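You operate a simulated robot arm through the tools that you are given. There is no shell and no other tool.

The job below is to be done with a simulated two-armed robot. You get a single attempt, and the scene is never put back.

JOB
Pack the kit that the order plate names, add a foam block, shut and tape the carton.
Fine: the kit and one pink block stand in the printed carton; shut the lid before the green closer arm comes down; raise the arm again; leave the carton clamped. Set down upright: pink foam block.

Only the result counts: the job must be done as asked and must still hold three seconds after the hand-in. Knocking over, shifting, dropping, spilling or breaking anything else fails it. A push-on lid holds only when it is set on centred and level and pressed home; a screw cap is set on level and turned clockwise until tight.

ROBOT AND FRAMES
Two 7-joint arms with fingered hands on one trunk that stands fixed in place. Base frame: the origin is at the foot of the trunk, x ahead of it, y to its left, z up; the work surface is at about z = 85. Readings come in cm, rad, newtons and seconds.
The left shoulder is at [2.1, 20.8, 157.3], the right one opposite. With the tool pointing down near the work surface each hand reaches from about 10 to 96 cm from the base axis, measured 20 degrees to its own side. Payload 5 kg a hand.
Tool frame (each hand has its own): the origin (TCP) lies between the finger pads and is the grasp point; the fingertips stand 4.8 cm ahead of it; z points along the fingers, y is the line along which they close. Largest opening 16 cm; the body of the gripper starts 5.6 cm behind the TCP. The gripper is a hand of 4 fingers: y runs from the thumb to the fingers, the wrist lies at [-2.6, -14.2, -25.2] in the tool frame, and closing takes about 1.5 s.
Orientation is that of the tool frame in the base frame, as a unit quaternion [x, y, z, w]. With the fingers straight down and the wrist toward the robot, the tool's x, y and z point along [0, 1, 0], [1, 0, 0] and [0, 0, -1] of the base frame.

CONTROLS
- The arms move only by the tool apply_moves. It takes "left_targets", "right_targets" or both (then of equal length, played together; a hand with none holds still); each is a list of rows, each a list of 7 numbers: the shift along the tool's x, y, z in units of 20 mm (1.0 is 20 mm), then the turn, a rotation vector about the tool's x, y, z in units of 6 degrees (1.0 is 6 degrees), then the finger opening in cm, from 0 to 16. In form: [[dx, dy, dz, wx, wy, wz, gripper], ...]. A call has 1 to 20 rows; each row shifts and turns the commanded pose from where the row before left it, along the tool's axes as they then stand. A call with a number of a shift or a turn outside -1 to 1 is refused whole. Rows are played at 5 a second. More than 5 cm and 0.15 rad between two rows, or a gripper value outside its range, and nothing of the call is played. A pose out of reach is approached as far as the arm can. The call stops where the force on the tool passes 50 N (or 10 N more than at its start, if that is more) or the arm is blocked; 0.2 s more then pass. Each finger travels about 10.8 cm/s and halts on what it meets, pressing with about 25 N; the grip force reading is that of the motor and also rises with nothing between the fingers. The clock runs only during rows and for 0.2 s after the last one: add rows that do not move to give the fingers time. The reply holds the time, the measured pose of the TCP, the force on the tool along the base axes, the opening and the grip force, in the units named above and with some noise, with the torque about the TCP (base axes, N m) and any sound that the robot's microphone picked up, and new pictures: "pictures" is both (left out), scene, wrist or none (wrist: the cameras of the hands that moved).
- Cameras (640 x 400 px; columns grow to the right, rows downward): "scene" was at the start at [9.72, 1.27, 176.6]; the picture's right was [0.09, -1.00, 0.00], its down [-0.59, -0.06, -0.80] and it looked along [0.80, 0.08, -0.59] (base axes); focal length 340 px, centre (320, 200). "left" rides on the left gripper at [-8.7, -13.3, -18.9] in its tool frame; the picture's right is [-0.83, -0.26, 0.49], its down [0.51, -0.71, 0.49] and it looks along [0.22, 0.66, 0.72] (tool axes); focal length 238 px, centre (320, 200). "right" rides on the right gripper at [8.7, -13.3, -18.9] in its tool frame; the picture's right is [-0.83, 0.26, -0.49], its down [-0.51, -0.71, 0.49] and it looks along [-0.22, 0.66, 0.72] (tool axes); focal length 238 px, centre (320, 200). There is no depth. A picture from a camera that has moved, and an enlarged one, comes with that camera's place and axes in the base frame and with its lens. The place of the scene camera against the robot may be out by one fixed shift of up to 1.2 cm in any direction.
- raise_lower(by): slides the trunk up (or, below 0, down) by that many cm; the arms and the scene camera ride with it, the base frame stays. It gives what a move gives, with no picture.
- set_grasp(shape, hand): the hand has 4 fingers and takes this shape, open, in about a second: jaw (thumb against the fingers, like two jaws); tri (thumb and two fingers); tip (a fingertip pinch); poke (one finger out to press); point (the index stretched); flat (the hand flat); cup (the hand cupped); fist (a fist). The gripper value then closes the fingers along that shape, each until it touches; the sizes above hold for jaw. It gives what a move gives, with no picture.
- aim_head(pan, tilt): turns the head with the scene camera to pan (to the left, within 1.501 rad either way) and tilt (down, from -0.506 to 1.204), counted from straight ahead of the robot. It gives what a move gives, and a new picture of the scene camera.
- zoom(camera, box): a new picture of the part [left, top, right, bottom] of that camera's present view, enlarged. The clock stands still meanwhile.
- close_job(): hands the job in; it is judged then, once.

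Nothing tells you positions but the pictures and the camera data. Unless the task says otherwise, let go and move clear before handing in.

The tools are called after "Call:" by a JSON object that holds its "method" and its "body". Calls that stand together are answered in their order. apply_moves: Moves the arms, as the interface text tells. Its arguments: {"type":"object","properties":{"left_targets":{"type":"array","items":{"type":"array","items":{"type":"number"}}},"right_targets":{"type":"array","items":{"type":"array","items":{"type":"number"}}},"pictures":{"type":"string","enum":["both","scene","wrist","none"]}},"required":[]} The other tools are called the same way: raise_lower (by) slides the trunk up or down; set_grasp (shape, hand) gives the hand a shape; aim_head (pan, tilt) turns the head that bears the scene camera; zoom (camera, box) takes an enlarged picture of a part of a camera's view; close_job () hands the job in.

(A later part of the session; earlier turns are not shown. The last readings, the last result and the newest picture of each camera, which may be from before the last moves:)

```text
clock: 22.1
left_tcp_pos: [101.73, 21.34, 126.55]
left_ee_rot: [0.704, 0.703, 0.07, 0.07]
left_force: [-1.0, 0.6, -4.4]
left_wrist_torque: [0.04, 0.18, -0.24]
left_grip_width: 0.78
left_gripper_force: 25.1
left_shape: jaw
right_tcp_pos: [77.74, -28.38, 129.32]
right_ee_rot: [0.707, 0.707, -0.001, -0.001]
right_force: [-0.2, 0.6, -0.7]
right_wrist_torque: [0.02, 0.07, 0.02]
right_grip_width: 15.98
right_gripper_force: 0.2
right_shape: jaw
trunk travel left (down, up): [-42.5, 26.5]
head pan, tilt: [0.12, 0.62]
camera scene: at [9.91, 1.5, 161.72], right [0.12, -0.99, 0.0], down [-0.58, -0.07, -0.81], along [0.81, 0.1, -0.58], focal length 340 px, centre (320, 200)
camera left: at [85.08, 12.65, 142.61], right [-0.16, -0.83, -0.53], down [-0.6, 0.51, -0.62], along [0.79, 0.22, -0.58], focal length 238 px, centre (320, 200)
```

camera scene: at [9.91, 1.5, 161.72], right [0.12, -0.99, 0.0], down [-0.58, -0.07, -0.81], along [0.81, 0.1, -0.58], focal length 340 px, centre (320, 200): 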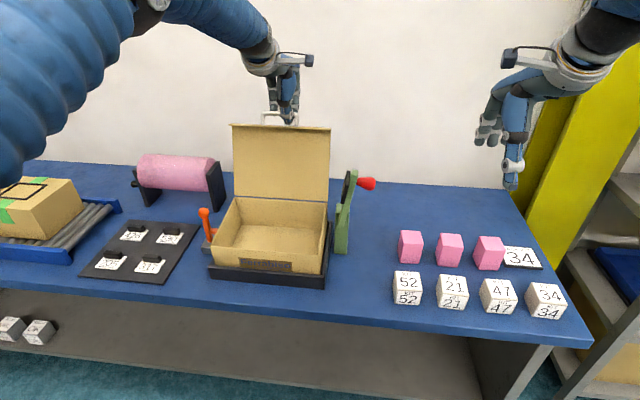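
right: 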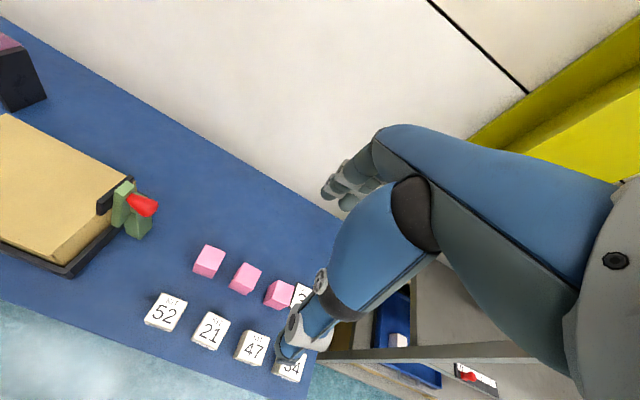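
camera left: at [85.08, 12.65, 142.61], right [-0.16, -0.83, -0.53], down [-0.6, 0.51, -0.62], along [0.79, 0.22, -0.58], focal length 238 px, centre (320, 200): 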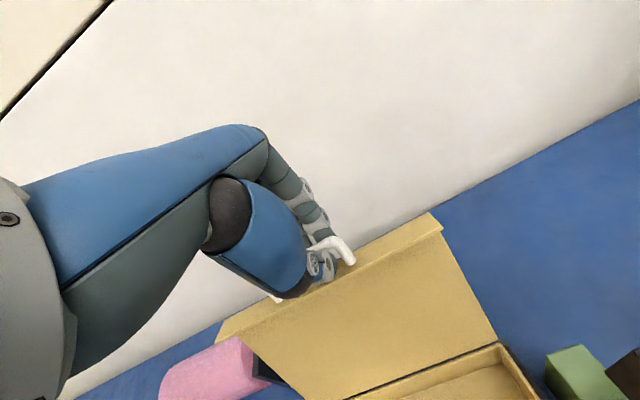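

The lid is about 11° past vertical. I'll loosen the grip to a loose cage around the bar to see which way the lid tends to go.

Call:
{"method": "apply_moves", "body": {"left_targets": [[0, 0, 0, 0, 0, 0, 1.5], [0, 0, 0, 0, 0, 0, 2.5], [0, 0, 0, 0, 0, 0, 3.0], [0, 0, 0, 0, 0, 0, 3.0], [0, 0, 0, 0, 0, 0, 3.0]], "pictures": "both"}}

Call:
{"method": "zoom", "body": {"camera": "left", "box": [200, 180, 480, 355]}}

Call:
{"method": "zoom", "body": {"camera": "scene", "box": [190, 80, 370, 192]}}

```text
clock: 23.3
left_tcp_pos: [101.7, 21.27, 126.81]
left_ee_rot: [0.704, 0.703, 0.07, 0.07]
left_force: [1.0, -0.5, 3.5]
left_wrist_torque: [-0.05, 0.0, 0.0]
left_grip_width: 2.98
left_gripper_force: 0.1
left_shape: jaw
right_tcp_pos: [77.62, -28.43, 129.36]
right_ee_rot: [0.707, 0.707, -0.001, 0.0]
right_force: [0.0, 0.1, -0.7]
right_wrist_torque: [-0.02, -0.03, 0.01]
right_grip_width: 15.94
right_gripper_force: 0.1
right_shape: jaw
trunk travel left (down, up): [-42.5, 26.5]
head pan, tilt: [0.12, 0.62]
camera scene: at [9.72, 1.48, 161.74], right [0.12, -0.99, 0.0], down [-0.58, -0.07, -0.81], along [0.81, 0.1, -0.58], focal length 340 px, centre (320, 200)
camera left: at [84.89, 12.63, 142.75], right [-0.16, -0.83, -0.53], down [-0.6, 0.51, -0.62], along [0.79, 0.22, -0.58], focal length 238 px, centre (320, 200)
```

scene: 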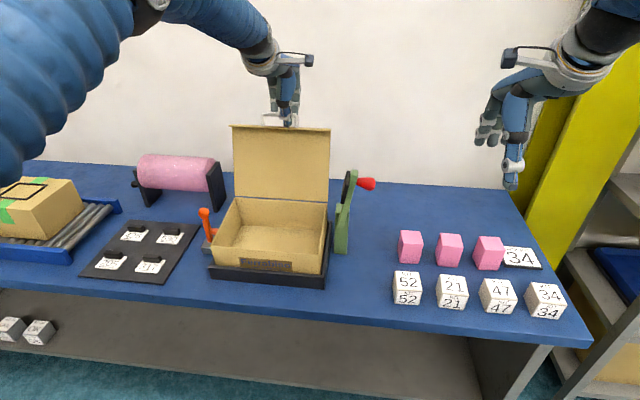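
left: 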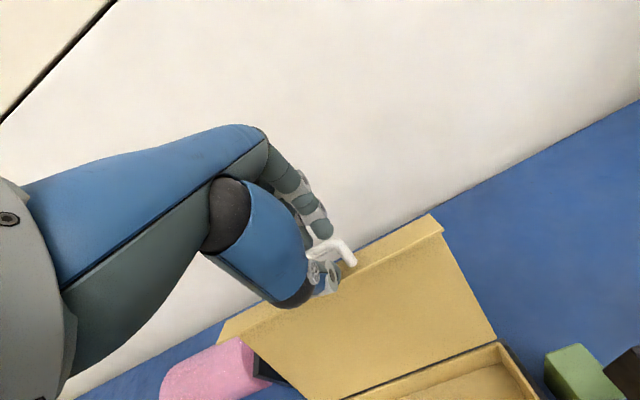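

```text
2.29 times, centred on (340, 268) of left
camera zoom: at [84.89, 12.63, 142.75], right [-0.16, -0.83, -0.53], down [-0.6, 0.51, -0.62], along [0.79, 0.22, -0.58], focal length 545 px, centre (274, 46)
```

zoom: 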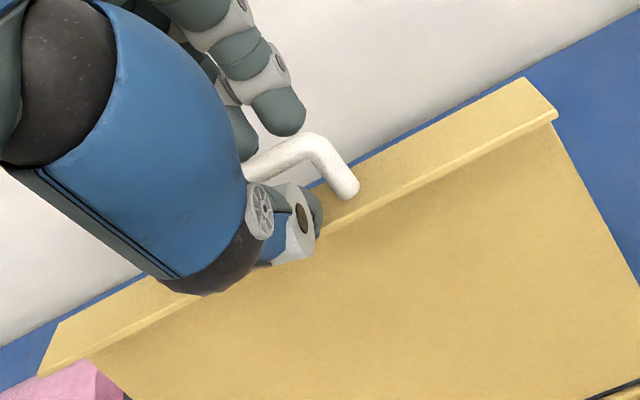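

```text
3.56 times, centred on (280, 136) of scene
camera zoom: at [9.72, 1.48, 161.74], right [0.12, -0.99, 0.0], down [-0.58, -0.07, -0.81], along [0.81, 0.1, -0.58], focal length 1207 px, centre (462, 428)
```

zoom: 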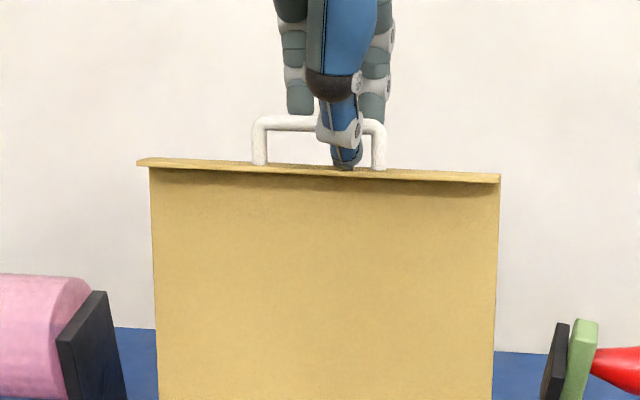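

Call:
{"method": "apply_moves", "body": {"left_targets": [[0, 0, 0, 0, 0, 0, 4], [0, 0, 0, 0, 0, 0, 5], [0, 0, 0, 0, 0, 0, 5], [0, 0, 0, 0, 0, 0, 5], [0, 0, 0, 0, 0, 0, 5]], "pictures": "none"}}

Call:
{"method": "zoom", "body": {"camera": "left", "box": [200, 180, 480, 355]}}

Call:
{"method": "zoom", "body": {"camera": "scene", "box": [190, 80, 370, 192]}}

```text
clock: 24.5
left_tcp_pos: [101.62, 21.41, 126.77]
left_ee_rot: [0.704, 0.703, 0.072, 0.072]
left_force: [2.1, -0.2, 5.5]
left_wrist_torque: [-0.01, 0.1, 0.01]
left_grip_width: 4.93
left_gripper_force: 0.1
left_shape: jaw
right_tcp_pos: [77.6, -28.39, 129.57]
right_ee_rot: [0.707, 0.707, 0.0, 0.0]
right_force: [0.7, 0.0, 0.1]
right_wrist_torque: [-0.03, 0.0, -0.03]
right_grip_width: 15.96
right_gripper_force: 0.1
right_shape: jaw
trunk travel left (down, up): [-42.5, 26.5]
head pan, tilt: [0.12, 0.62]
```

```text
2.29 times, centred on (340, 268) of left
camera zoom: at [84.89, 12.63, 142.68], right [-0.16, -0.83, -0.53], down [-0.6, 0.51, -0.62], along [0.79, 0.22, -0.58], focal length 545 px, centre (274, 46)
```

zoom: 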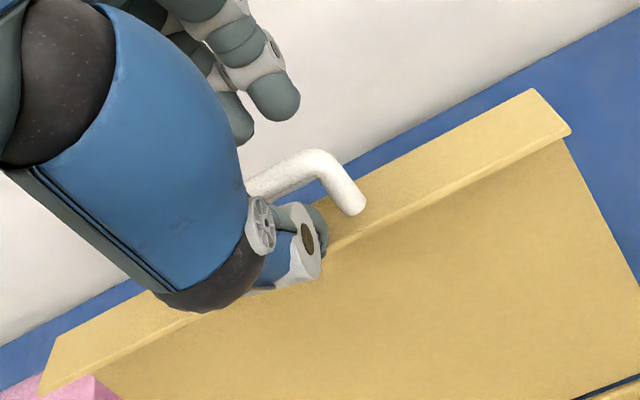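

```text
3.56 times, centred on (280, 136) of scene
camera zoom: at [9.72, 1.47, 161.74], right [0.12, -0.99, 0.0], down [-0.58, -0.07, -0.81], along [0.81, 0.1, -0.58], focal length 1207 px, centre (462, 428)
```

zoom: 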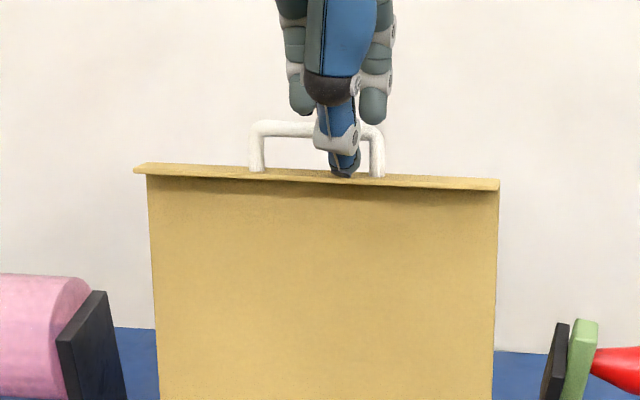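

The thumb tip seems to be touching the lid flange. I'll back off along the fingers a little and see whether the lid stays put.

Call:
{"method": "apply_moves", "body": {"left_targets": [[0, 0, -0.4, 0, 0, 0, 5], [0, 0, -0.4, 0, 0, 0, 5], [0, 0, 0, 0, 0, 0, 5], [0, 0, 0, 0, 0, 0, 5]], "pictures": "none"}}

Call:
{"method": "zoom", "body": {"camera": "left", "box": [200, 180, 480, 355]}}

Call:
{"method": "zoom", "body": {"camera": "scene", "box": [190, 80, 370, 192]}}

```text
clock: 25.5
left_tcp_pos: [101.29, 21.37, 128.36]
left_ee_rot: [0.704, 0.703, 0.07, 0.07]
left_force: [-1.6, -0.4, 0.8]
left_wrist_torque: [0.02, 0.01, -0.03]
left_grip_width: 4.99
left_gripper_force: 0.1
left_shape: jaw
right_tcp_pos: [77.61, -28.41, 129.53]
right_ee_rot: [0.707, 0.707, 0.0, 0.001]
right_force: [-0.1, 0.5, 1.0]
right_wrist_torque: [0.02, -0.03, 0.01]
right_grip_width: 15.92
right_gripper_force: 0.1
right_shape: jaw
trunk travel left (down, up): [-42.5, 26.5]
head pan, tilt: [0.12, 0.62]
```

```text
2.29 times, centred on (340, 268) of left
camera zoom: at [84.56, 12.61, 144.27], right [-0.16, -0.83, -0.53], down [-0.6, 0.51, -0.62], along [0.79, 0.22, -0.58], focal length 545 px, centre (274, 46)
```

zoom: 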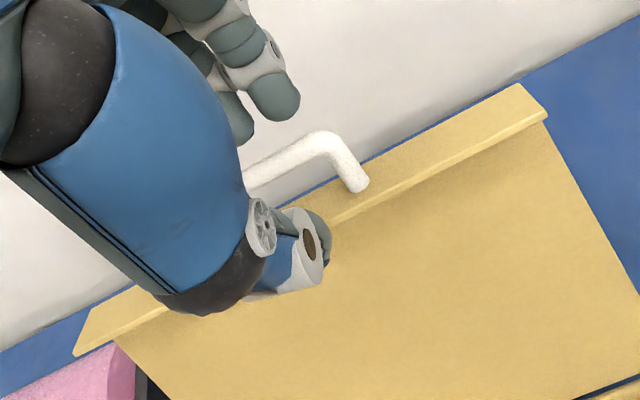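

```text
3.56 times, centred on (280, 136) of scene
camera zoom: at [9.73, 1.48, 161.74], right [0.12, -0.99, 0.0], down [-0.58, -0.07, -0.81], along [0.81, 0.1, -0.58], focal length 1207 px, centre (462, 428)
```

zoom: 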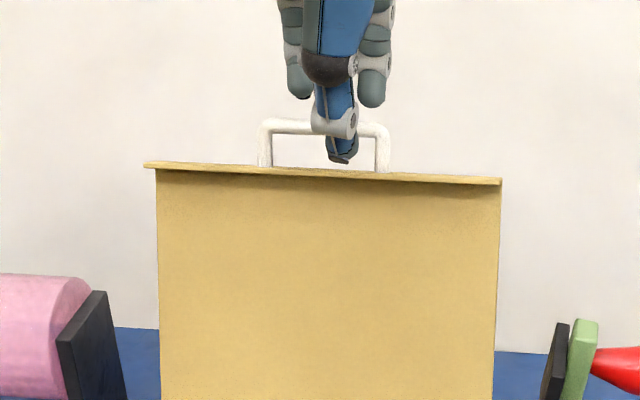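

The lid leaned back slightly and looks like it is resting open. I'll back the hand off further and confirm it's steady.

Call:
{"method": "apply_moves", "body": {"left_targets": [[0, 0, -0.8, 0, 0, 0, 7], [0, 0, -0.8, 0, 0, 0, 8], [0, 0, -0.8, 0, 0, 0, 8], [0, 0, 0, 0, 0, 0, 8], [0, 0, 0, 0, 0, 0, 8], [0, 0, 0, 0, 0, 0, 8]], "pictures": "both"}}

Call:
{"method": "zoom", "body": {"camera": "scene", "box": [190, 80, 370, 192]}}

```text
clock: 26.9
left_tcp_pos: [100.32, 21.26, 132.98]
left_ee_rot: [0.703, 0.704, 0.071, 0.07]
left_force: [-0.4, 0.2, 0.0]
left_wrist_torque: [0.01, -0.01, 0.0]
left_grip_width: 7.94
left_gripper_force: 0.1
left_shape: jaw
right_tcp_pos: [77.57, -28.39, 129.48]
right_ee_rot: [0.707, 0.707, 0.0, 0.0]
right_force: [1.0, 0.5, -0.3]
right_wrist_torque: [0.03, -0.02, -0.01]
right_grip_width: 15.94
right_gripper_force: 0.1
right_shape: jaw
trunk travel left (down, up): [-42.5, 26.5]
head pan, tilt: [0.12, 0.62]
camera scene: at [9.74, 1.48, 161.74], right [0.12, -0.99, 0.0], down [-0.58, -0.07, -0.81], along [0.81, 0.1, -0.58], focal length 340 px, centre (320, 200)
camera left: at [83.6, 12.56, 148.96], right [-0.16, -0.83, -0.53], down [-0.6, 0.51, -0.62], along [0.79, 0.22, -0.58], focal length 238 px, centre (320, 200)
```

scene: 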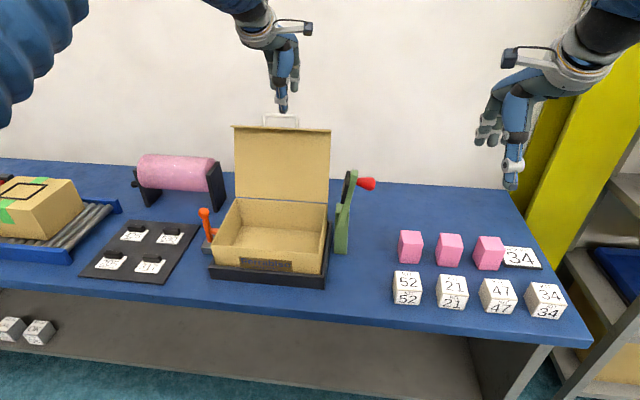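
left: 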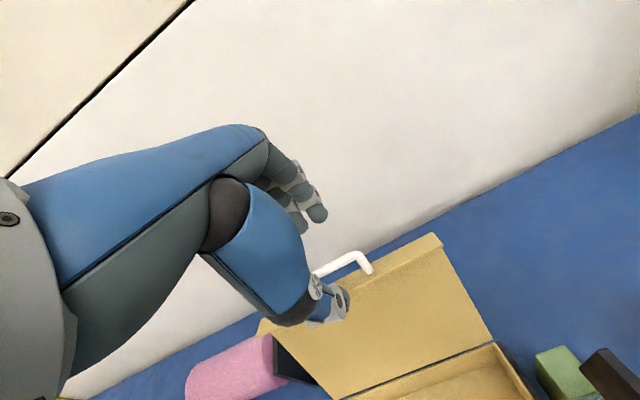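

```text
3.56 times, centred on (280, 136) of scene
camera zoom: at [9.74, 1.48, 161.74], right [0.12, -0.99, 0.0], down [-0.58, -0.07, -0.81], along [0.81, 0.1, -0.58], focal length 1207 px, centre (462, 428)
```

zoom: 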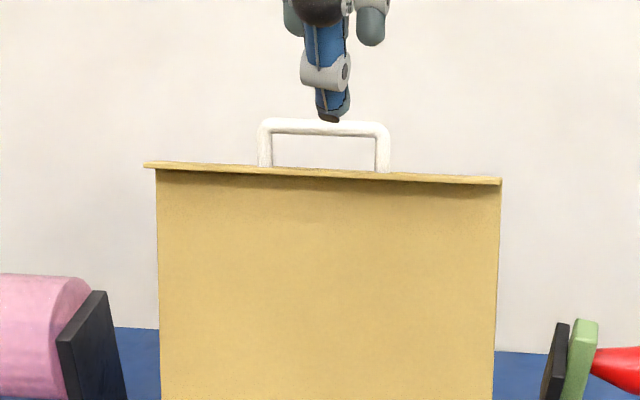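

The lid stays open on its own. I'll pull the left hand clear to the left, and bring the right hand above kit 34, which I estimate at x 74, y −50.6.

Call:
{"method": "apply_moves", "body": {"left_targets": [[0, 0, -1, 0, 0, 0, 8], [0, 0, -1, 0, 0, 0, 8], [0, -0.3, -0.5, 0.96, 0, 0, 8], [0, -0.3, -0.5, 0.96, 0, 0, 8], [0.5, -1, 0, 0, 0, 0, 8], [0.5, -1, 0, 0, 0, 0, 8], [0.5, -1, 0, 0, 0, 0, 8], [0.5, -1, 0, 0, 0, 0, 8], [0.5, -1, 0, 0, 0, 0, 8], [0.5, -1, 0, 0, 0, 0, 8], [0.5, -1, 0, 0, 0, 0, 8], [0.5, -1, 0, 0, 0, 0, 8], [0.5, -1, 0, 0, 0, 0, 8], [0.5, -1, 0, 0, 0, 0, 8], [0.5, -1, 0, 0, 0, 0, 8], [0.5, -1, 0, 0, 0, 0, 8], [0.5, -1, 0, 0, 0, 0, 8], [0.5, -1, 0, 0, 0, 0, 8], [0.5, -1, 0, 0, 0, 0, 8], [0.5, -1, 0, 0, 0, 0, 8]], "right_targets": [[-0.55, -0.09, 0.4, 0, 0, 0, 12], [-0.55, -0.09, 0.4, 0, 0, 0, 12], [-0.55, -0.09, 0.4, 0, 0, 0, 12], [-0.55, -0.09, 0.4, 0, 0, 0, 12], [-0.55, -0.09, 0.4, 0, 0, 0, 12], [-0.55, -0.09, 0.4, 0, 0, 0, 12], [-0.55, -0.09, 0.4, 0, 0, 0, 12], [-0.55, -0.09, 0.4, 0, 0, 0, 12], [-0.55, -0.09, 0.4, 0, 0, 0, 12], [-0.55, -0.09, 0.4, 0, 0, 0, 12], [-0.55, -0.09, 0.4, 0, 0, 0, 12], [-0.55, -0.09, 0.4, 0, 0, 0, 12], [-0.55, -0.09, 0.4, 0, 0, 0, 12], [-0.55, -0.09, 0.4, 0, 0, 0, 12], [-0.55, -0.09, 0.4, 0, 0, 0, 12], [-0.55, -0.09, 0.4, 0, 0, 0, 12], [-0.55, -0.09, 0.4, 0, 0, 0, 12], [-0.55, -0.09, 0.4, 0, 0, 0, 12], [-0.55, -0.09, 0.4, 0, 0, 0, 12], [-0.55, -0.09, 0.4, 0, 0, 0, 12]], "pictures": "both"}}

```text
clock: 31.1
left_tcp_pos: [66.01, 37.28, 138.91]
left_ee_rot: [0.707, 0.707, 0.0, 0.0]
left_force: [-0.6, 0.6, 0.2]
left_wrist_torque: [0.01, -0.04, 0.01]
left_grip_width: 7.95
left_gripper_force: 0.0
left_shape: jaw
right_tcp_pos: [73.96, -50.53, 113.45]
right_ee_rot: [0.707, 0.707, 0.0, 0.001]
right_force: [-0.9, 0.5, 0.2]
right_wrist_torque: [-0.01, -0.04, 0.06]
right_grip_width: 12.03
right_gripper_force: 0.1
right_shape: jaw
trunk travel left (down, up): [-42.5, 26.5]
head pan, tilt: [0.12, 0.62]
camera scene: at [9.61, 1.46, 161.75], right [0.12, -0.99, 0.0], down [-0.58, -0.07, -0.81], along [0.81, 0.1, -0.58], focal length 340 px, centre (320, 200)
camera right: at [60.63, -41.84, 132.43], right [0.26, -0.83, 0.49], down [-0.71, -0.51, -0.49], along [0.66, -0.22, -0.72], focal length 238 px, centre (320, 200)
camera left: at [52.76, 28.57, 157.83], right [-0.26, -0.83, -0.49], down [-0.71, 0.51, -0.49], along [0.66, 0.22, -0.72], focal length 238 px, centre (320, 200)
```

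scene: 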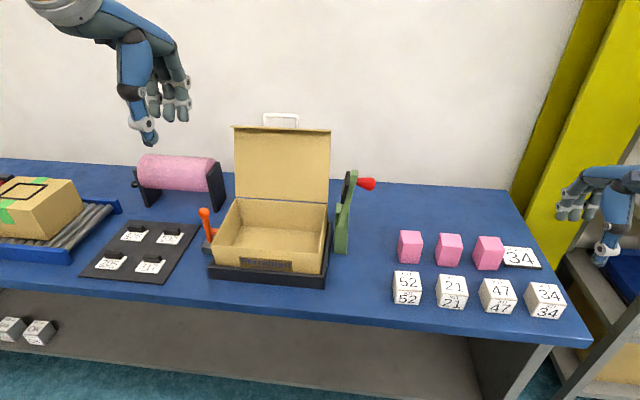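
right: 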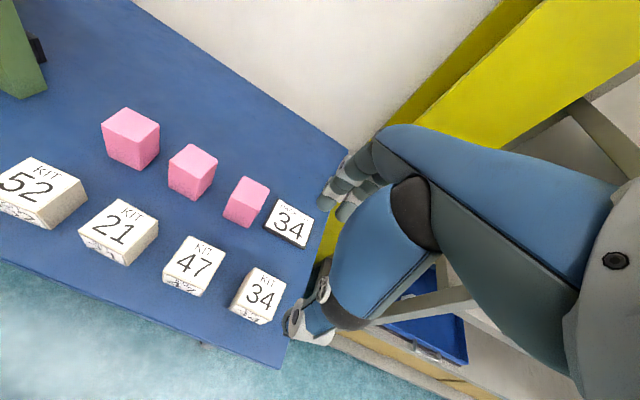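
left: 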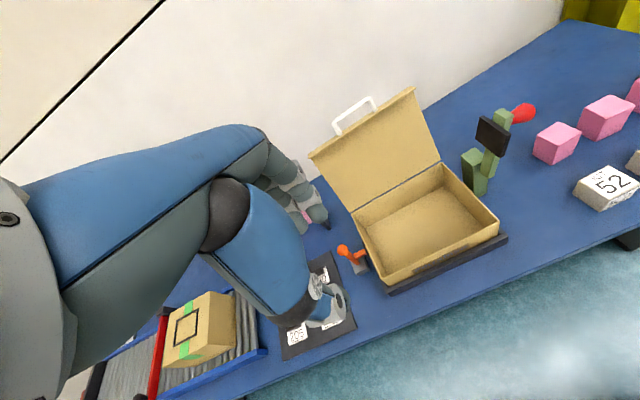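

Call:
{"method": "zoom", "body": {"camera": "right", "box": [140, 200, 340, 325]}}

Call:
{"method": "zoom", "body": {"camera": "left", "box": [290, 80, 530, 300]}}

Call:
{"method": "zoom", "body": {"camera": "scene", "box": [180, 180, 360, 300]}}

```text
3.20 times, centred on (240, 262) of right
camera zoom: at [60.63, -41.84, 132.43], right [0.26, -0.83, 0.49], down [-0.71, -0.51, -0.49], along [0.66, -0.22, -0.72], focal length 763 px, centre (576, 0)
```

zoom: 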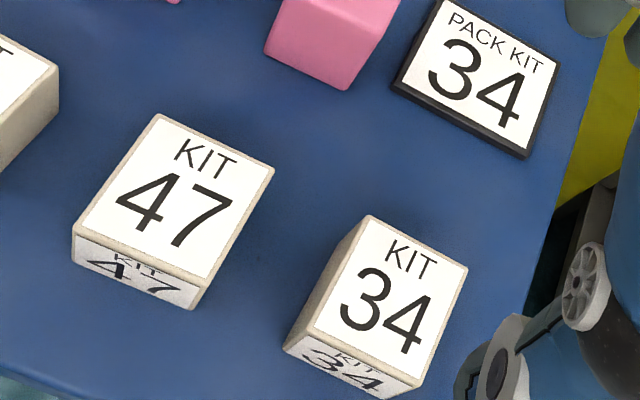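

```text
1.82 times, centred on (410, 190) of left
camera zoom: at [52.76, 28.57, 157.83], right [-0.26, -0.83, -0.49], down [-0.71, 0.51, -0.49], along [0.66, 0.22, -0.72], focal length 433 px, centre (156, 218)
```

zoom: 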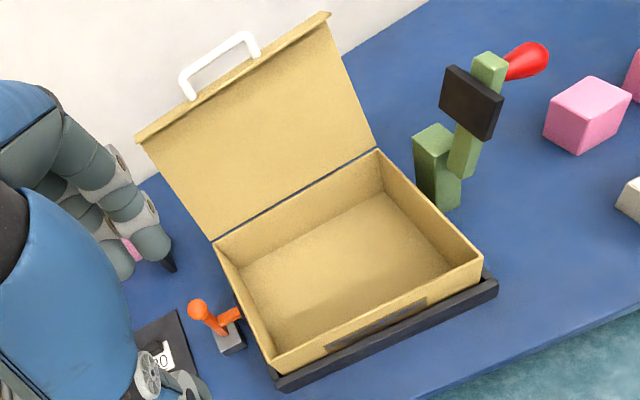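

```text
3.33 times, centred on (270, 240) of scene
camera zoom: at [9.61, 1.46, 161.75], right [0.12, -0.99, 0.0], down [-0.58, -0.07, -0.81], along [0.81, 0.1, -0.58], focal length 1132 px, centre (487, 67)
```

zoom: 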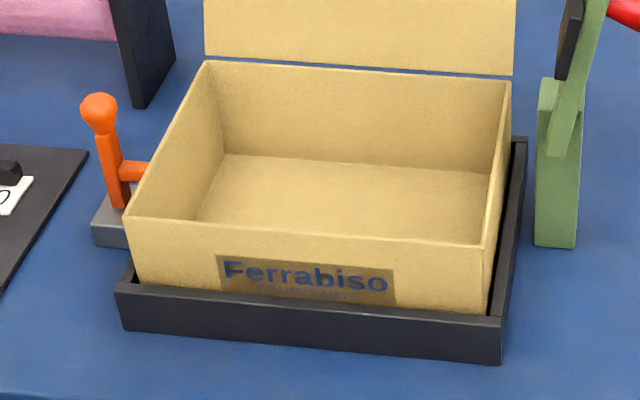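

Call:
{"method": "zoom", "body": {"camera": "scene", "box": [520, 140, 640, 280]}}

Call:
{"method": "zoom", "body": {"camera": "right", "box": [240, 120, 440, 360]}}

Call:
{"method": "zoom", "body": {"camera": "left", "box": [340, 230, 420, 300]}}

```text
2.86 times, centred on (580, 210) of scene
camera zoom: at [9.61, 1.46, 161.75], right [0.12, -0.99, 0.0], down [-0.58, -0.07, -0.81], along [0.81, 0.1, -0.58], focal length 970 px, centre (-423, 171)
```

zoom: 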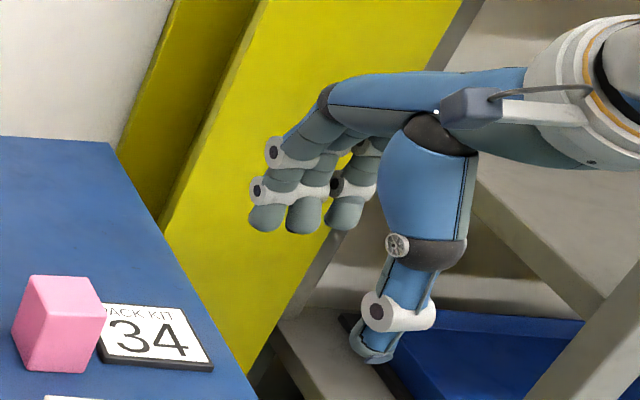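

```text
1.67 times, centred on (340, 240) of right
camera zoom: at [60.63, -41.84, 132.43], right [0.26, -0.83, 0.49], down [-0.71, -0.51, -0.49], along [0.66, -0.22, -0.72], focal length 397 px, centre (287, 133)
```

zoom: 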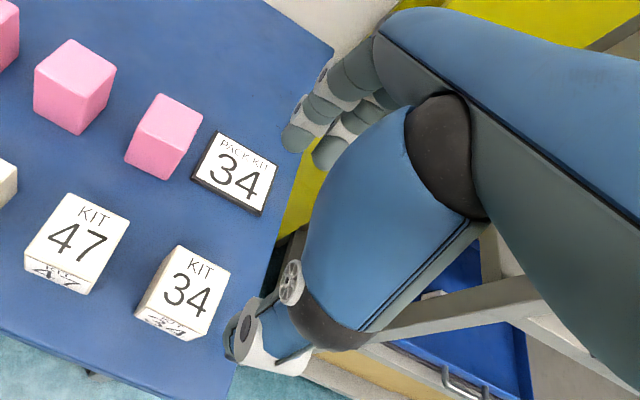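

```text
5.71 times, centred on (380, 265) of left
camera zoom: at [52.76, 28.57, 157.83], right [-0.26, -0.83, -0.49], down [-0.71, 0.51, -0.49], along [0.66, 0.22, -0.72], focal length 1362 px, centre (-23, -171)
```

zoom: 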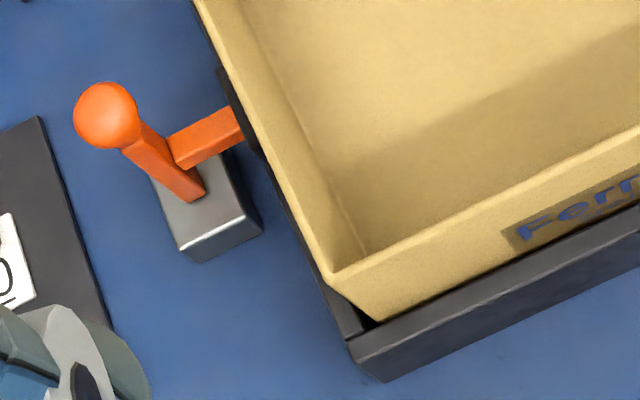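

The clamp's black pad is pressed against the carton wall, so the carton is clamped. Kit 34 measures about x 70.5–76.7, y −47.5 to −53.7, with its top at z 91.4. I'll descend over it with the right hand, stopping partway to check.

Call:
{"method": "apply_moves", "body": {"right_targets": [[0.16, -0.1, 0.9, 0, 0, 0, 11], [0.16, -0.1, 0.9, 0, 0, 0, 11], [0, 0, 0.9, 0, 0, 0, 11], [0, 0, 0.9, 0, 0, 0, 11], [0, 0, 0.9, 0, 0, 0, 11], [0, 0, 0.9, 0, 0, 0, 11], [0, 0, 0.9, 0, 0, 0, 11]], "pictures": "both"}}

Call:
{"method": "zoom", "body": {"camera": "right", "box": [180, 140, 420, 360]}}

Call:
{"method": "zoom", "body": {"camera": "scene", "box": [460, 210, 620, 330]}}

```text
clock: 32.7
left_tcp_pos: [66.22, 37.2, 138.73]
left_ee_rot: [0.707, 0.707, -0.001, -0.002]
left_force: [0.0, -1.0, 0.0]
left_wrist_torque: [0.04, 0.01, 0.0]
left_grip_width: 7.94
left_gripper_force: 0.0
left_shape: jaw
right_tcp_pos: [73.68, -49.89, 100.7]
right_ee_rot: [0.707, 0.707, 0.0, 0.0]
right_force: [1.5, -0.7, 0.6]
right_wrist_torque: [0.01, 0.08, 0.02]
right_grip_width: 11.06
right_gripper_force: 0.1
right_shape: jaw
trunk travel left (down, up): [-42.5, 26.5]
head pan, tilt: [0.12, 0.62]
camera scene: at [9.79, 1.42, 161.73], right [0.12, -0.99, 0.0], down [-0.58, -0.07, -0.81], along [0.81, 0.1, -0.58], focal length 340 px, centre (320, 200)
camera right: at [60.37, -41.27, 119.72], right [0.26, -0.83, 0.49], down [-0.71, -0.51, -0.49], along [0.66, -0.22, -0.72], focal length 238 px, centre (320, 200)
```

scene: 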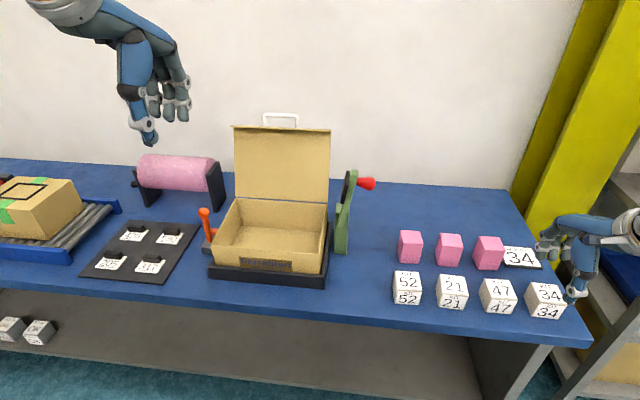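
right: 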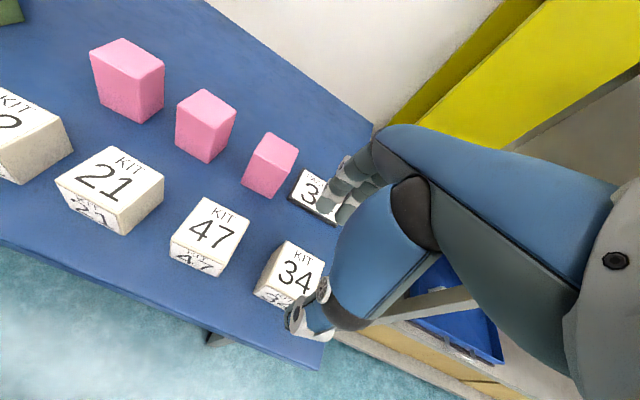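

```text
1.82 times, centred on (300, 250) of right
camera zoom: at [60.37, -41.27, 119.72], right [0.26, -0.83, 0.49], down [-0.71, -0.51, -0.49], along [0.66, -0.22, -0.72], focal length 433 px, centre (356, 109)
```

zoom: 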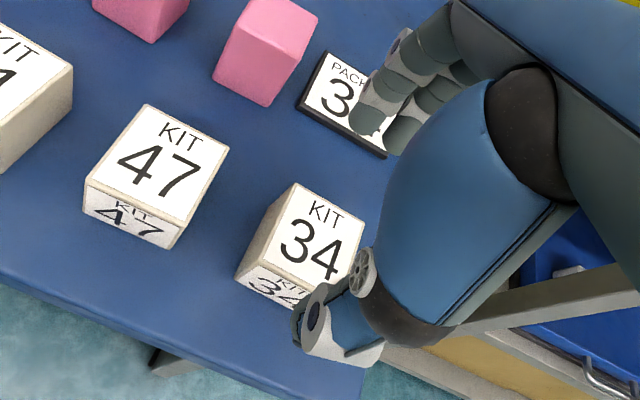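

```text
3.33 times, centred on (540, 270) of scene
camera zoom: at [9.79, 1.42, 161.73], right [0.12, -0.99, 0.0], down [-0.58, -0.07, -0.81], along [0.81, 0.1, -0.58], focal length 1132 px, centre (-413, -33)
```

zoom: 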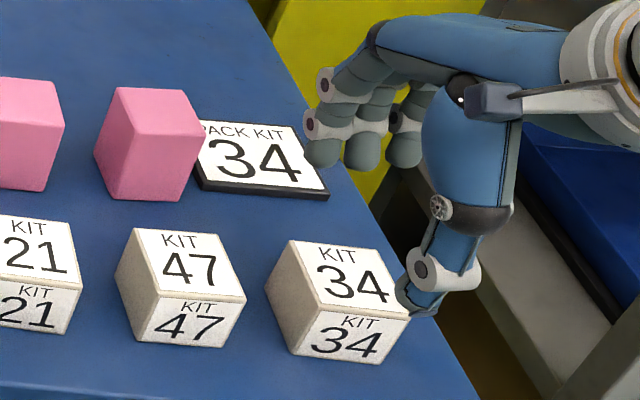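

The hand lines up with kit 34. I'll go down the last 9.7 cm and close on it.

Call:
{"method": "apply_moves", "body": {"right_targets": [[0, 0, 0.97, 0, 0, 0, 11], [0, 0, 0.97, 0, 0, 0, 11], [0, 0, 0.97, 0, 0, 0, 11], [0, 0, 0.97, 0, 0, 0, 11], [0, 0, 0.97, 0, 0, 0, 11], [0, 0, 0, 0, 0, 0, 11]], "pictures": "both"}}

Call:
{"method": "zoom", "body": {"camera": "right", "box": [180, 140, 420, 360]}}

Call:
{"method": "zoom", "body": {"camera": "scene", "box": [460, 210, 620, 330]}}

```text
clock: 34.1
left_tcp_pos: [66.01, 37.3, 138.92]
left_ee_rot: [0.707, 0.707, 0.001, -0.001]
left_force: [-0.7, 1.0, 0.7]
left_wrist_torque: [-0.01, -0.02, -0.02]
left_grip_width: 7.97
left_gripper_force: 0.1
left_shape: jaw
right_tcp_pos: [73.71, -49.86, 91.15]
right_ee_rot: [0.707, 0.707, 0.0, 0.0]
right_force: [0.1, 0.1, -0.2]
right_wrist_torque: [-0.02, -0.01, -0.02]
right_grip_width: 11.02
right_gripper_force: 0.1
right_shape: jaw
trunk travel left (down, up): [-42.5, 26.5]
head pan, tilt: [0.12, 0.62]
camera scene: at [9.7, 1.51, 161.74], right [0.12, -0.99, 0.0], down [-0.58, -0.07, -0.81], along [0.81, 0.1, -0.58], focal length 340 px, centre (320, 200)
camera right: at [60.41, -41.18, 110.06], right [0.26, -0.83, 0.49], down [-0.71, -0.51, -0.49], along [0.66, -0.22, -0.72], focal length 238 px, centre (320, 200)
```

scene: 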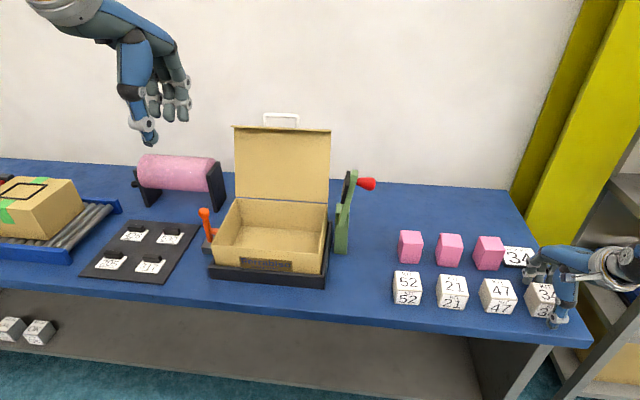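
right: 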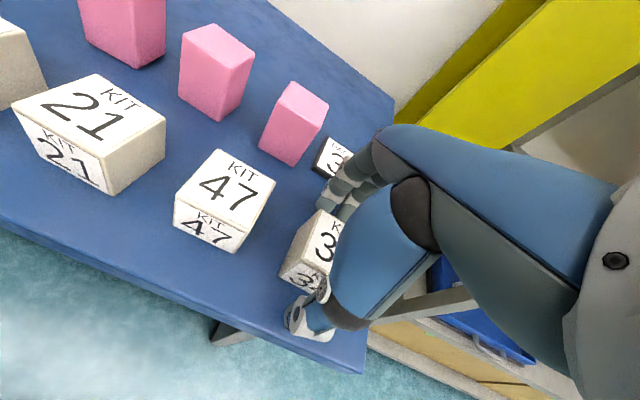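

```text
1.82 times, centred on (300, 250) of right
camera zoom: at [60.41, -41.18, 110.06], right [0.26, -0.83, 0.49], down [-0.71, -0.51, -0.49], along [0.66, -0.22, -0.72], focal length 433 px, centre (356, 109)
```

zoom: 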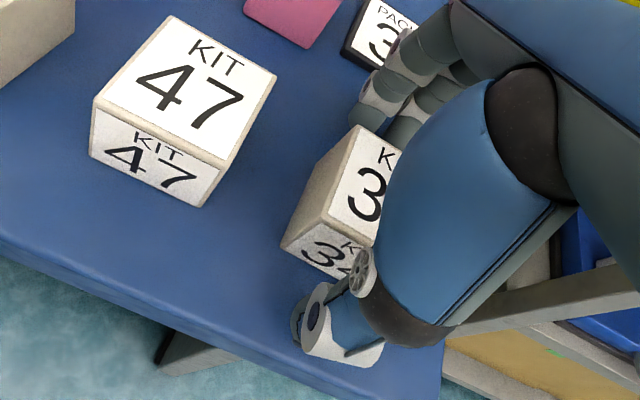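

```text
3.33 times, centred on (540, 270) of scene
camera zoom: at [9.7, 1.51, 161.74], right [0.12, -0.99, 0.0], down [-0.58, -0.07, -0.81], along [0.81, 0.1, -0.58], focal length 1132 px, centre (-413, -33)
```

zoom: 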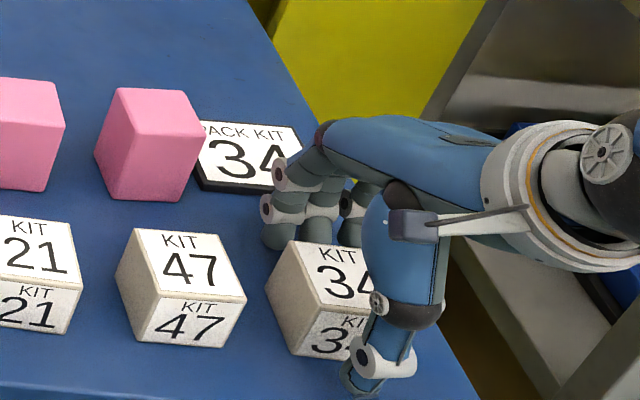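

Thumb and fingers straddle the kit nicely, so I'll close.

Call:
{"method": "apply_moves", "body": {"right_targets": [[0, 0, 0, 0, 0, 0, 9], [0, 0, 0, 0, 0, 0, 7.5], [0, 0, 0, 0, 0, 0, 6], [0, 0, 0, 0, 0, 0, 5], [0, 0, 0, 0, 0, 0, 4.5], [0, 0, 0, 0, 0, 0, 4.5], [0, 0, 0, 0, 0, 0, 4.5]], "pictures": "both"}}

Call:
{"method": "zoom", "body": {"camera": "right", "box": [180, 140, 420, 360]}}

Call:
{"method": "zoom", "body": {"camera": "scene", "box": [460, 210, 620, 330]}}

```text
clock: 35.7
left_tcp_pos: [66.15, 37.18, 138.8]
left_ee_rot: [0.707, 0.707, -0.001, 0.0]
left_force: [-0.8, -0.3, 0.7]
left_wrist_torque: [0.0, -0.02, -0.01]
left_grip_width: 7.98
left_gripper_force: 0.0
left_shape: jaw
right_tcp_pos: [73.69, -49.91, 91.06]
right_ee_rot: [0.708, 0.707, 0.0, 0.0]
right_force: [-0.7, 0.2, 1.1]
right_wrist_torque: [0.01, 0.03, -0.01]
right_grip_width: 6.01
right_gripper_force: 24.7
right_shape: jaw
trunk travel left (down, up): [-42.5, 26.5]
head pan, tilt: [0.12, 0.62]
camera scene: at [9.74, 1.47, 161.74], right [0.12, -0.99, 0.0], down [-0.58, -0.07, -0.81], along [0.81, 0.1, -0.58], focal length 340 px, centre (320, 200)
camera right: at [60.42, -41.21, 110.02], right [0.26, -0.83, 0.49], down [-0.71, -0.51, -0.49], along [0.66, -0.22, -0.72], focal length 238 px, centre (320, 200)
```

scene: 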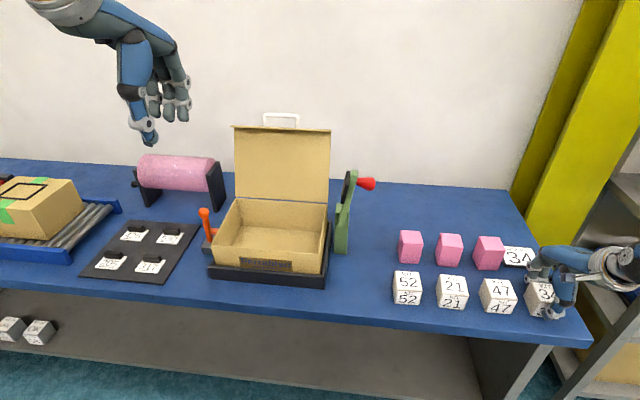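
right: 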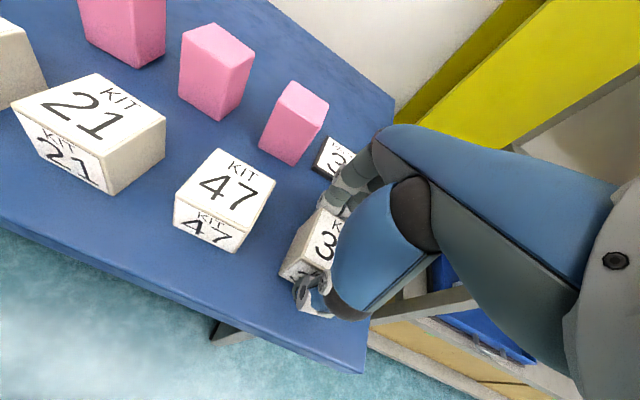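

```text
1.82 times, centred on (300, 250) of right
camera zoom: at [60.42, -41.21, 110.02], right [0.26, -0.83, 0.49], down [-0.71, -0.51, -0.49], along [0.66, -0.22, -0.72], focal length 433 px, centre (356, 109)
```

zoom: 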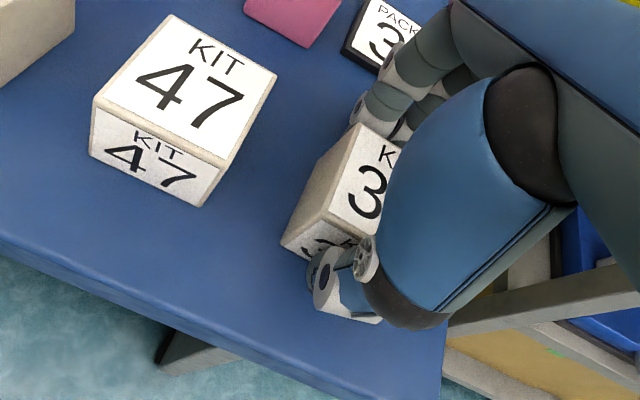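

```text
3.33 times, centred on (540, 270) of scene
camera zoom: at [9.74, 1.47, 161.74], right [0.12, -0.99, 0.0], down [-0.58, -0.07, -0.81], along [0.81, 0.1, -0.58], focal length 1132 px, centre (-413, -33)
```

zoom: 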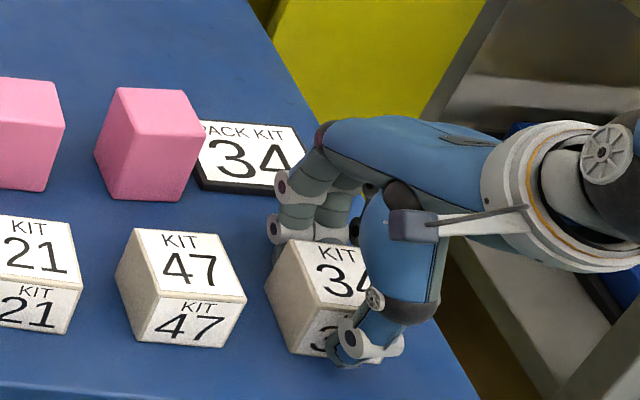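

The kit is gripped at 6.0 cm. I'll lift it straight up.

Call:
{"method": "apply_moves", "body": {"right_targets": [[0, 0, -0.5, 0, 0, 0, 4.5], [0, 0, -0.8, 0, 0, 0, 4.5], [0, 0, -1, 0, 0, 0, 4.5], [0, 0, -1, 0, 0, 0, 4.5], [0, 0, -1, 0, 0, 0, 4.5], [0, 0, -1, 0, 0, 0, 4.5], [0, 0, -1, 0, 0, 0, 4.5], [0, 0, -1, 0, 0, 0, 4.5], [0, 0, -1, 0, 0, 0, 4.5], [0, 0, -1, 0, 0, 0, 4.5], [0, 0, -1, 0, 0, 0, 4.5], [0, 0, -1, 0, 0, 0, 4.5], [0, 0, -1, 0, 0, 0, 4.5], [0, 0, -1, 0, 0, 0, 4.5], [0, 0, -1, 0, 0, 0, 4.5], [0, 0, -1, 0, 0, 0, 4.5], [0, 0, -1, 0, 0, 0, 4.5], [0, 0, -1, 0, 0, 0, 4.5], [0, 0, -0.7, 0, 0, 0, 4.5], [0, 0, 0, 0, 0, 0, 4.5]], "pictures": "both"}}

```text
clock: 39.9
left_tcp_pos: [66.2, 37.24, 138.82]
left_ee_rot: [0.707, 0.707, 0.0, 0.0]
left_force: [0.6, 0.6, -0.1]
left_wrist_torque: [0.01, 0.01, -0.01]
left_grip_width: 7.98
left_gripper_force: 0.0
left_shape: jaw
right_tcp_pos: [73.7, -49.87, 127.17]
right_ee_rot: [0.707, 0.707, 0.001, 0.0]
right_force: [-0.9, 0.4, -2.5]
right_wrist_torque: [0.06, 0.04, -0.04]
right_grip_width: 6.02
right_gripper_force: 24.9
right_shape: jaw
trunk travel left (down, up): [-42.5, 26.5]
head pan, tilt: [0.12, 0.62]
camera scene: at [9.79, 1.43, 161.73], right [0.12, -0.99, 0.0], down [-0.58, -0.07, -0.81], along [0.81, 0.1, -0.58], focal length 340 px, centre (320, 200)
camera right: at [60.43, -41.21, 146.05], right [0.26, -0.83, 0.49], down [-0.71, -0.51, -0.49], along [0.66, -0.22, -0.72], focal length 238 px, centre (320, 200)
```

scene: 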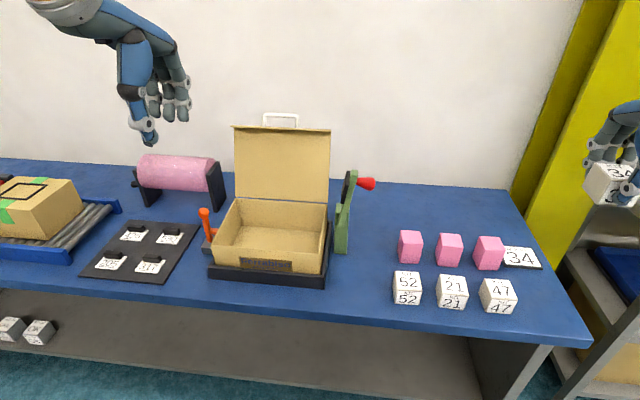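
right: 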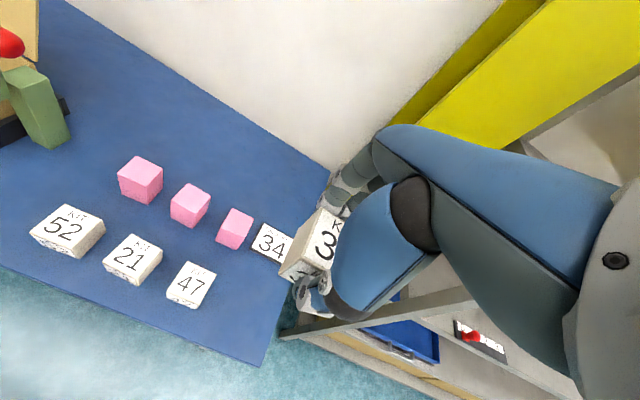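

The kit is held securely. I'll carry it left at this height, passing in front of and above the closer arm.

Call:
{"method": "apply_moves", "body": {"right_targets": [[1, 0.05, 0, 0, 0, 0, 4.5], [1, 0.05, 0, 0, 0, 0, 4.5], [1, 0.05, 0, 0, 0, 0, 4.5], [1, 0.05, 0, 0, 0, 0, 4.5], [1, 0.05, 0, 0, 0, 0, 4.5], [1, 0.05, 0, 0, 0, 0, 4.5], [1, 0.05, 0, 0, 0, 0, 4.5], [1, 0.05, 0, 0, 0, 0, 4.5], [1, 0.05, 0, 0, 0, 0, 4.5], [1, 0.05, 0, 0, 0, 0, 4.5], [1, 0.05, 0, 0, 0, 0, 4.5], [1, 0.05, 0, 0, 0, 0, 4.5], [1, 0.05, 0, 0, 0, 0, 4.5], [1, 0.05, 0, 0, 0, 0, 4.5], [1, 0.05, 0, 0, 0, 0, 4.5], [1, 0.05, 0, 0, 0, 0, 4.5], [1, 0.05, 0, 0, 0, 0, 4.5], [1, 0.05, 0, 0, 0, 0, 4.5], [1, 0.05, 0, 0, 0, 0, 4.5], [0, 0, 0, 0, 0, 0, 4.5]], "pictures": "scene"}}

```text
clock: 44.1
left_tcp_pos: [66.27, 37.35, 138.81]
left_ee_rot: [0.707, 0.708, 0.001, 0.0]
left_force: [0.9, 0.3, -0.3]
left_wrist_torque: [0.02, 0.01, 0.04]
left_grip_width: 7.97
left_gripper_force: 0.0
left_shape: jaw
right_tcp_pos: [75.58, -11.84, 127.22]
right_ee_rot: [0.707, 0.708, 0.0, 0.0]
right_force: [-1.2, -1.9, -3.2]
right_wrist_torque: [0.06, 0.0, 0.04]
right_grip_width: 6.04
right_gripper_force: 24.8
right_shape: jaw
trunk travel left (down, up): [-42.5, 26.5]
head pan, tilt: [0.12, 0.62]
camera scene: at [9.76, 1.4, 161.74], right [0.12, -0.99, 0.0], down [-0.58, -0.07, -0.81], along [0.81, 0.1, -0.58], focal length 340 px, centre (320, 200)
```

scene: 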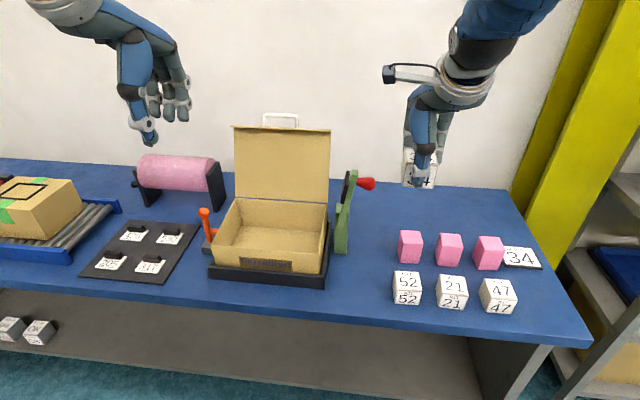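

I'll continue left to above the carton, and at the same time move the left hand further out of the way.

Call:
{"method": "apply_moves", "body": {"left_targets": [[1, 0, 0, 0, 0, 0, 8], [1, 0, 0, 0, 0, 0, 8], [1, 0, 0, 0, 0, 0, 8], [1, 0, 0, 0, 0, 0, 8], [1, 0, 0, 0, 0, 0, 8], [1, 0, 0, 0, 0, 0, 8], [1, 0, 0, 0, 0, 0, 8], [1, 0, 0, 0, 0, 0, 8], [1, 0, 0, 0, 0, 0, 8], [1, 0, 0, 0, 0, 0, 8], [0, 0, 0, 0, 0, 0, 8], [0, 0, 0, 0, 0, 0, 8], [0, 0, 0, 0, 0, 0, 8], [0, 0, 0, 0, 0, 0, 8], [0, 0, 0, 0, 0, 0, 8], [0, 0, 0, 0, 0, 0, 8], [0, 0, 0, 0, 0, 0, 8], [0, 0, 0, 0, 0, 0, 8], [0, 0, 0, 0, 0, 0, 8], [0, 0, 0, 0, 0, 0, 8]], "right_targets": [[0.97, 0, 0, 0, 0, 0, 4.5], [0.97, 0, 0, 0, 0, 0, 4.5], [0.97, 0, 0, 0, 0, 0, 4.5], [0.97, 0, 0, 0, 0, 0, 4.5], [0.97, 0, 0, 0, 0, 0, 4.5], [0.97, 0, 0, 0, 0, 0, 4.5], [0.97, 0, 0, 0, 0, 0, 4.5], [0.97, 0, 0, 0, 0, 0, 4.5], [0.97, 0, 0, 0, 0, 0, 4.5], [0.97, 0, 0, 0, 0, 0, 4.5], [0.97, 0, 0, 0, 0, 0, 4.5], [0.97, 0, 0, 0, 0, 0, 4.5], [0.97, 0, 0, 0, 0, 0, 4.5], [0.97, 0, 0, 0, 0, 0, 4.5], [0.97, 0, 0, 0, 0, 0, 4.5], [0.97, 0, 0, 0, 0, 0, 4.5], [0.97, 0, 0, 0, 0, 0, 4.5], [0.97, 0, 0, 0, 0, 0, 4.5], [0.97, 0, 0, 0, 0, 0, 4.5], [0, 0, 0, 0, 0, 0, 4.5]], "pictures": "both"}}

```text
clock: 48.3
left_tcp_pos: [66.15, 57.2, 138.69]
left_ee_rot: [0.707, 0.707, 0.0, 0.0]
left_force: [-0.5, -0.5, 0.4]
left_wrist_torque: [0.03, -0.03, -0.01]
left_grip_width: 7.98
left_gripper_force: 0.0
left_shape: jaw
right_tcp_pos: [75.44, 25.0, 127.28]
right_ee_rot: [0.706, 0.708, 0.0, 0.0]
right_force: [-0.5, -0.7, -3.2]
right_wrist_torque: [0.09, 0.0, -0.02]
right_grip_width: 6.0
right_gripper_force: 25.3
right_shape: jaw
trunk travel left (down, up): [-42.5, 26.5]
head pan, tilt: [0.12, 0.62]
camera scene: at [9.73, 1.47, 161.74], right [0.12, -0.99, 0.0], down [-0.58, -0.07, -0.81], along [0.81, 0.1, -0.58], focal length 340 px, centre (320, 200)
camera right: at [62.21, 33.69, 146.1], right [0.26, -0.83, 0.49], down [-0.71, -0.51, -0.49], along [0.66, -0.22, -0.72], focal length 238 px, centre (320, 200)
camera left: at [52.89, 48.56, 157.75], right [-0.26, -0.83, -0.49], down [-0.71, 0.51, -0.49], along [0.66, 0.22, -0.72], focal length 238 px, centre (320, 200)
```

scene: 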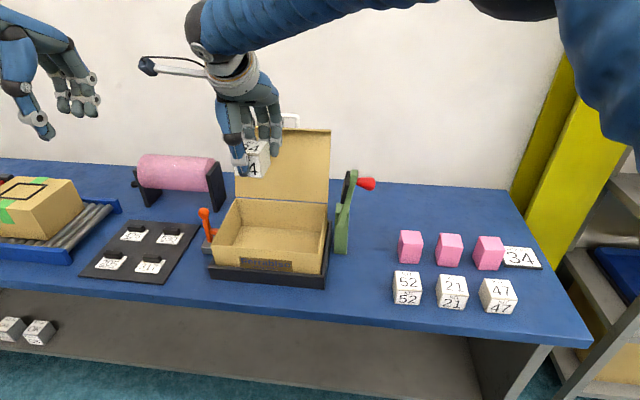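
right: 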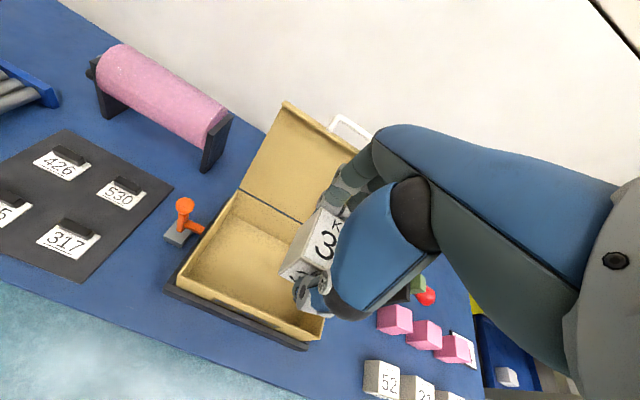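
left: 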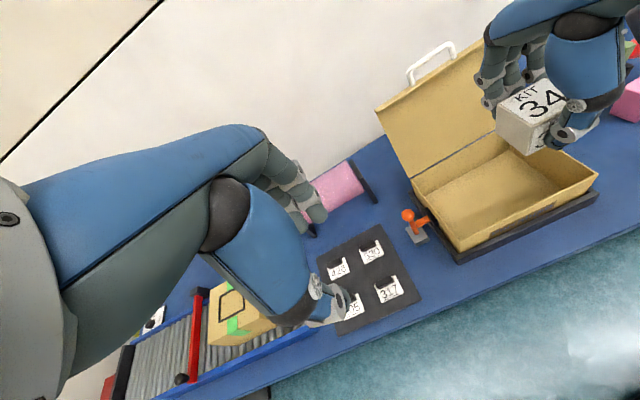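

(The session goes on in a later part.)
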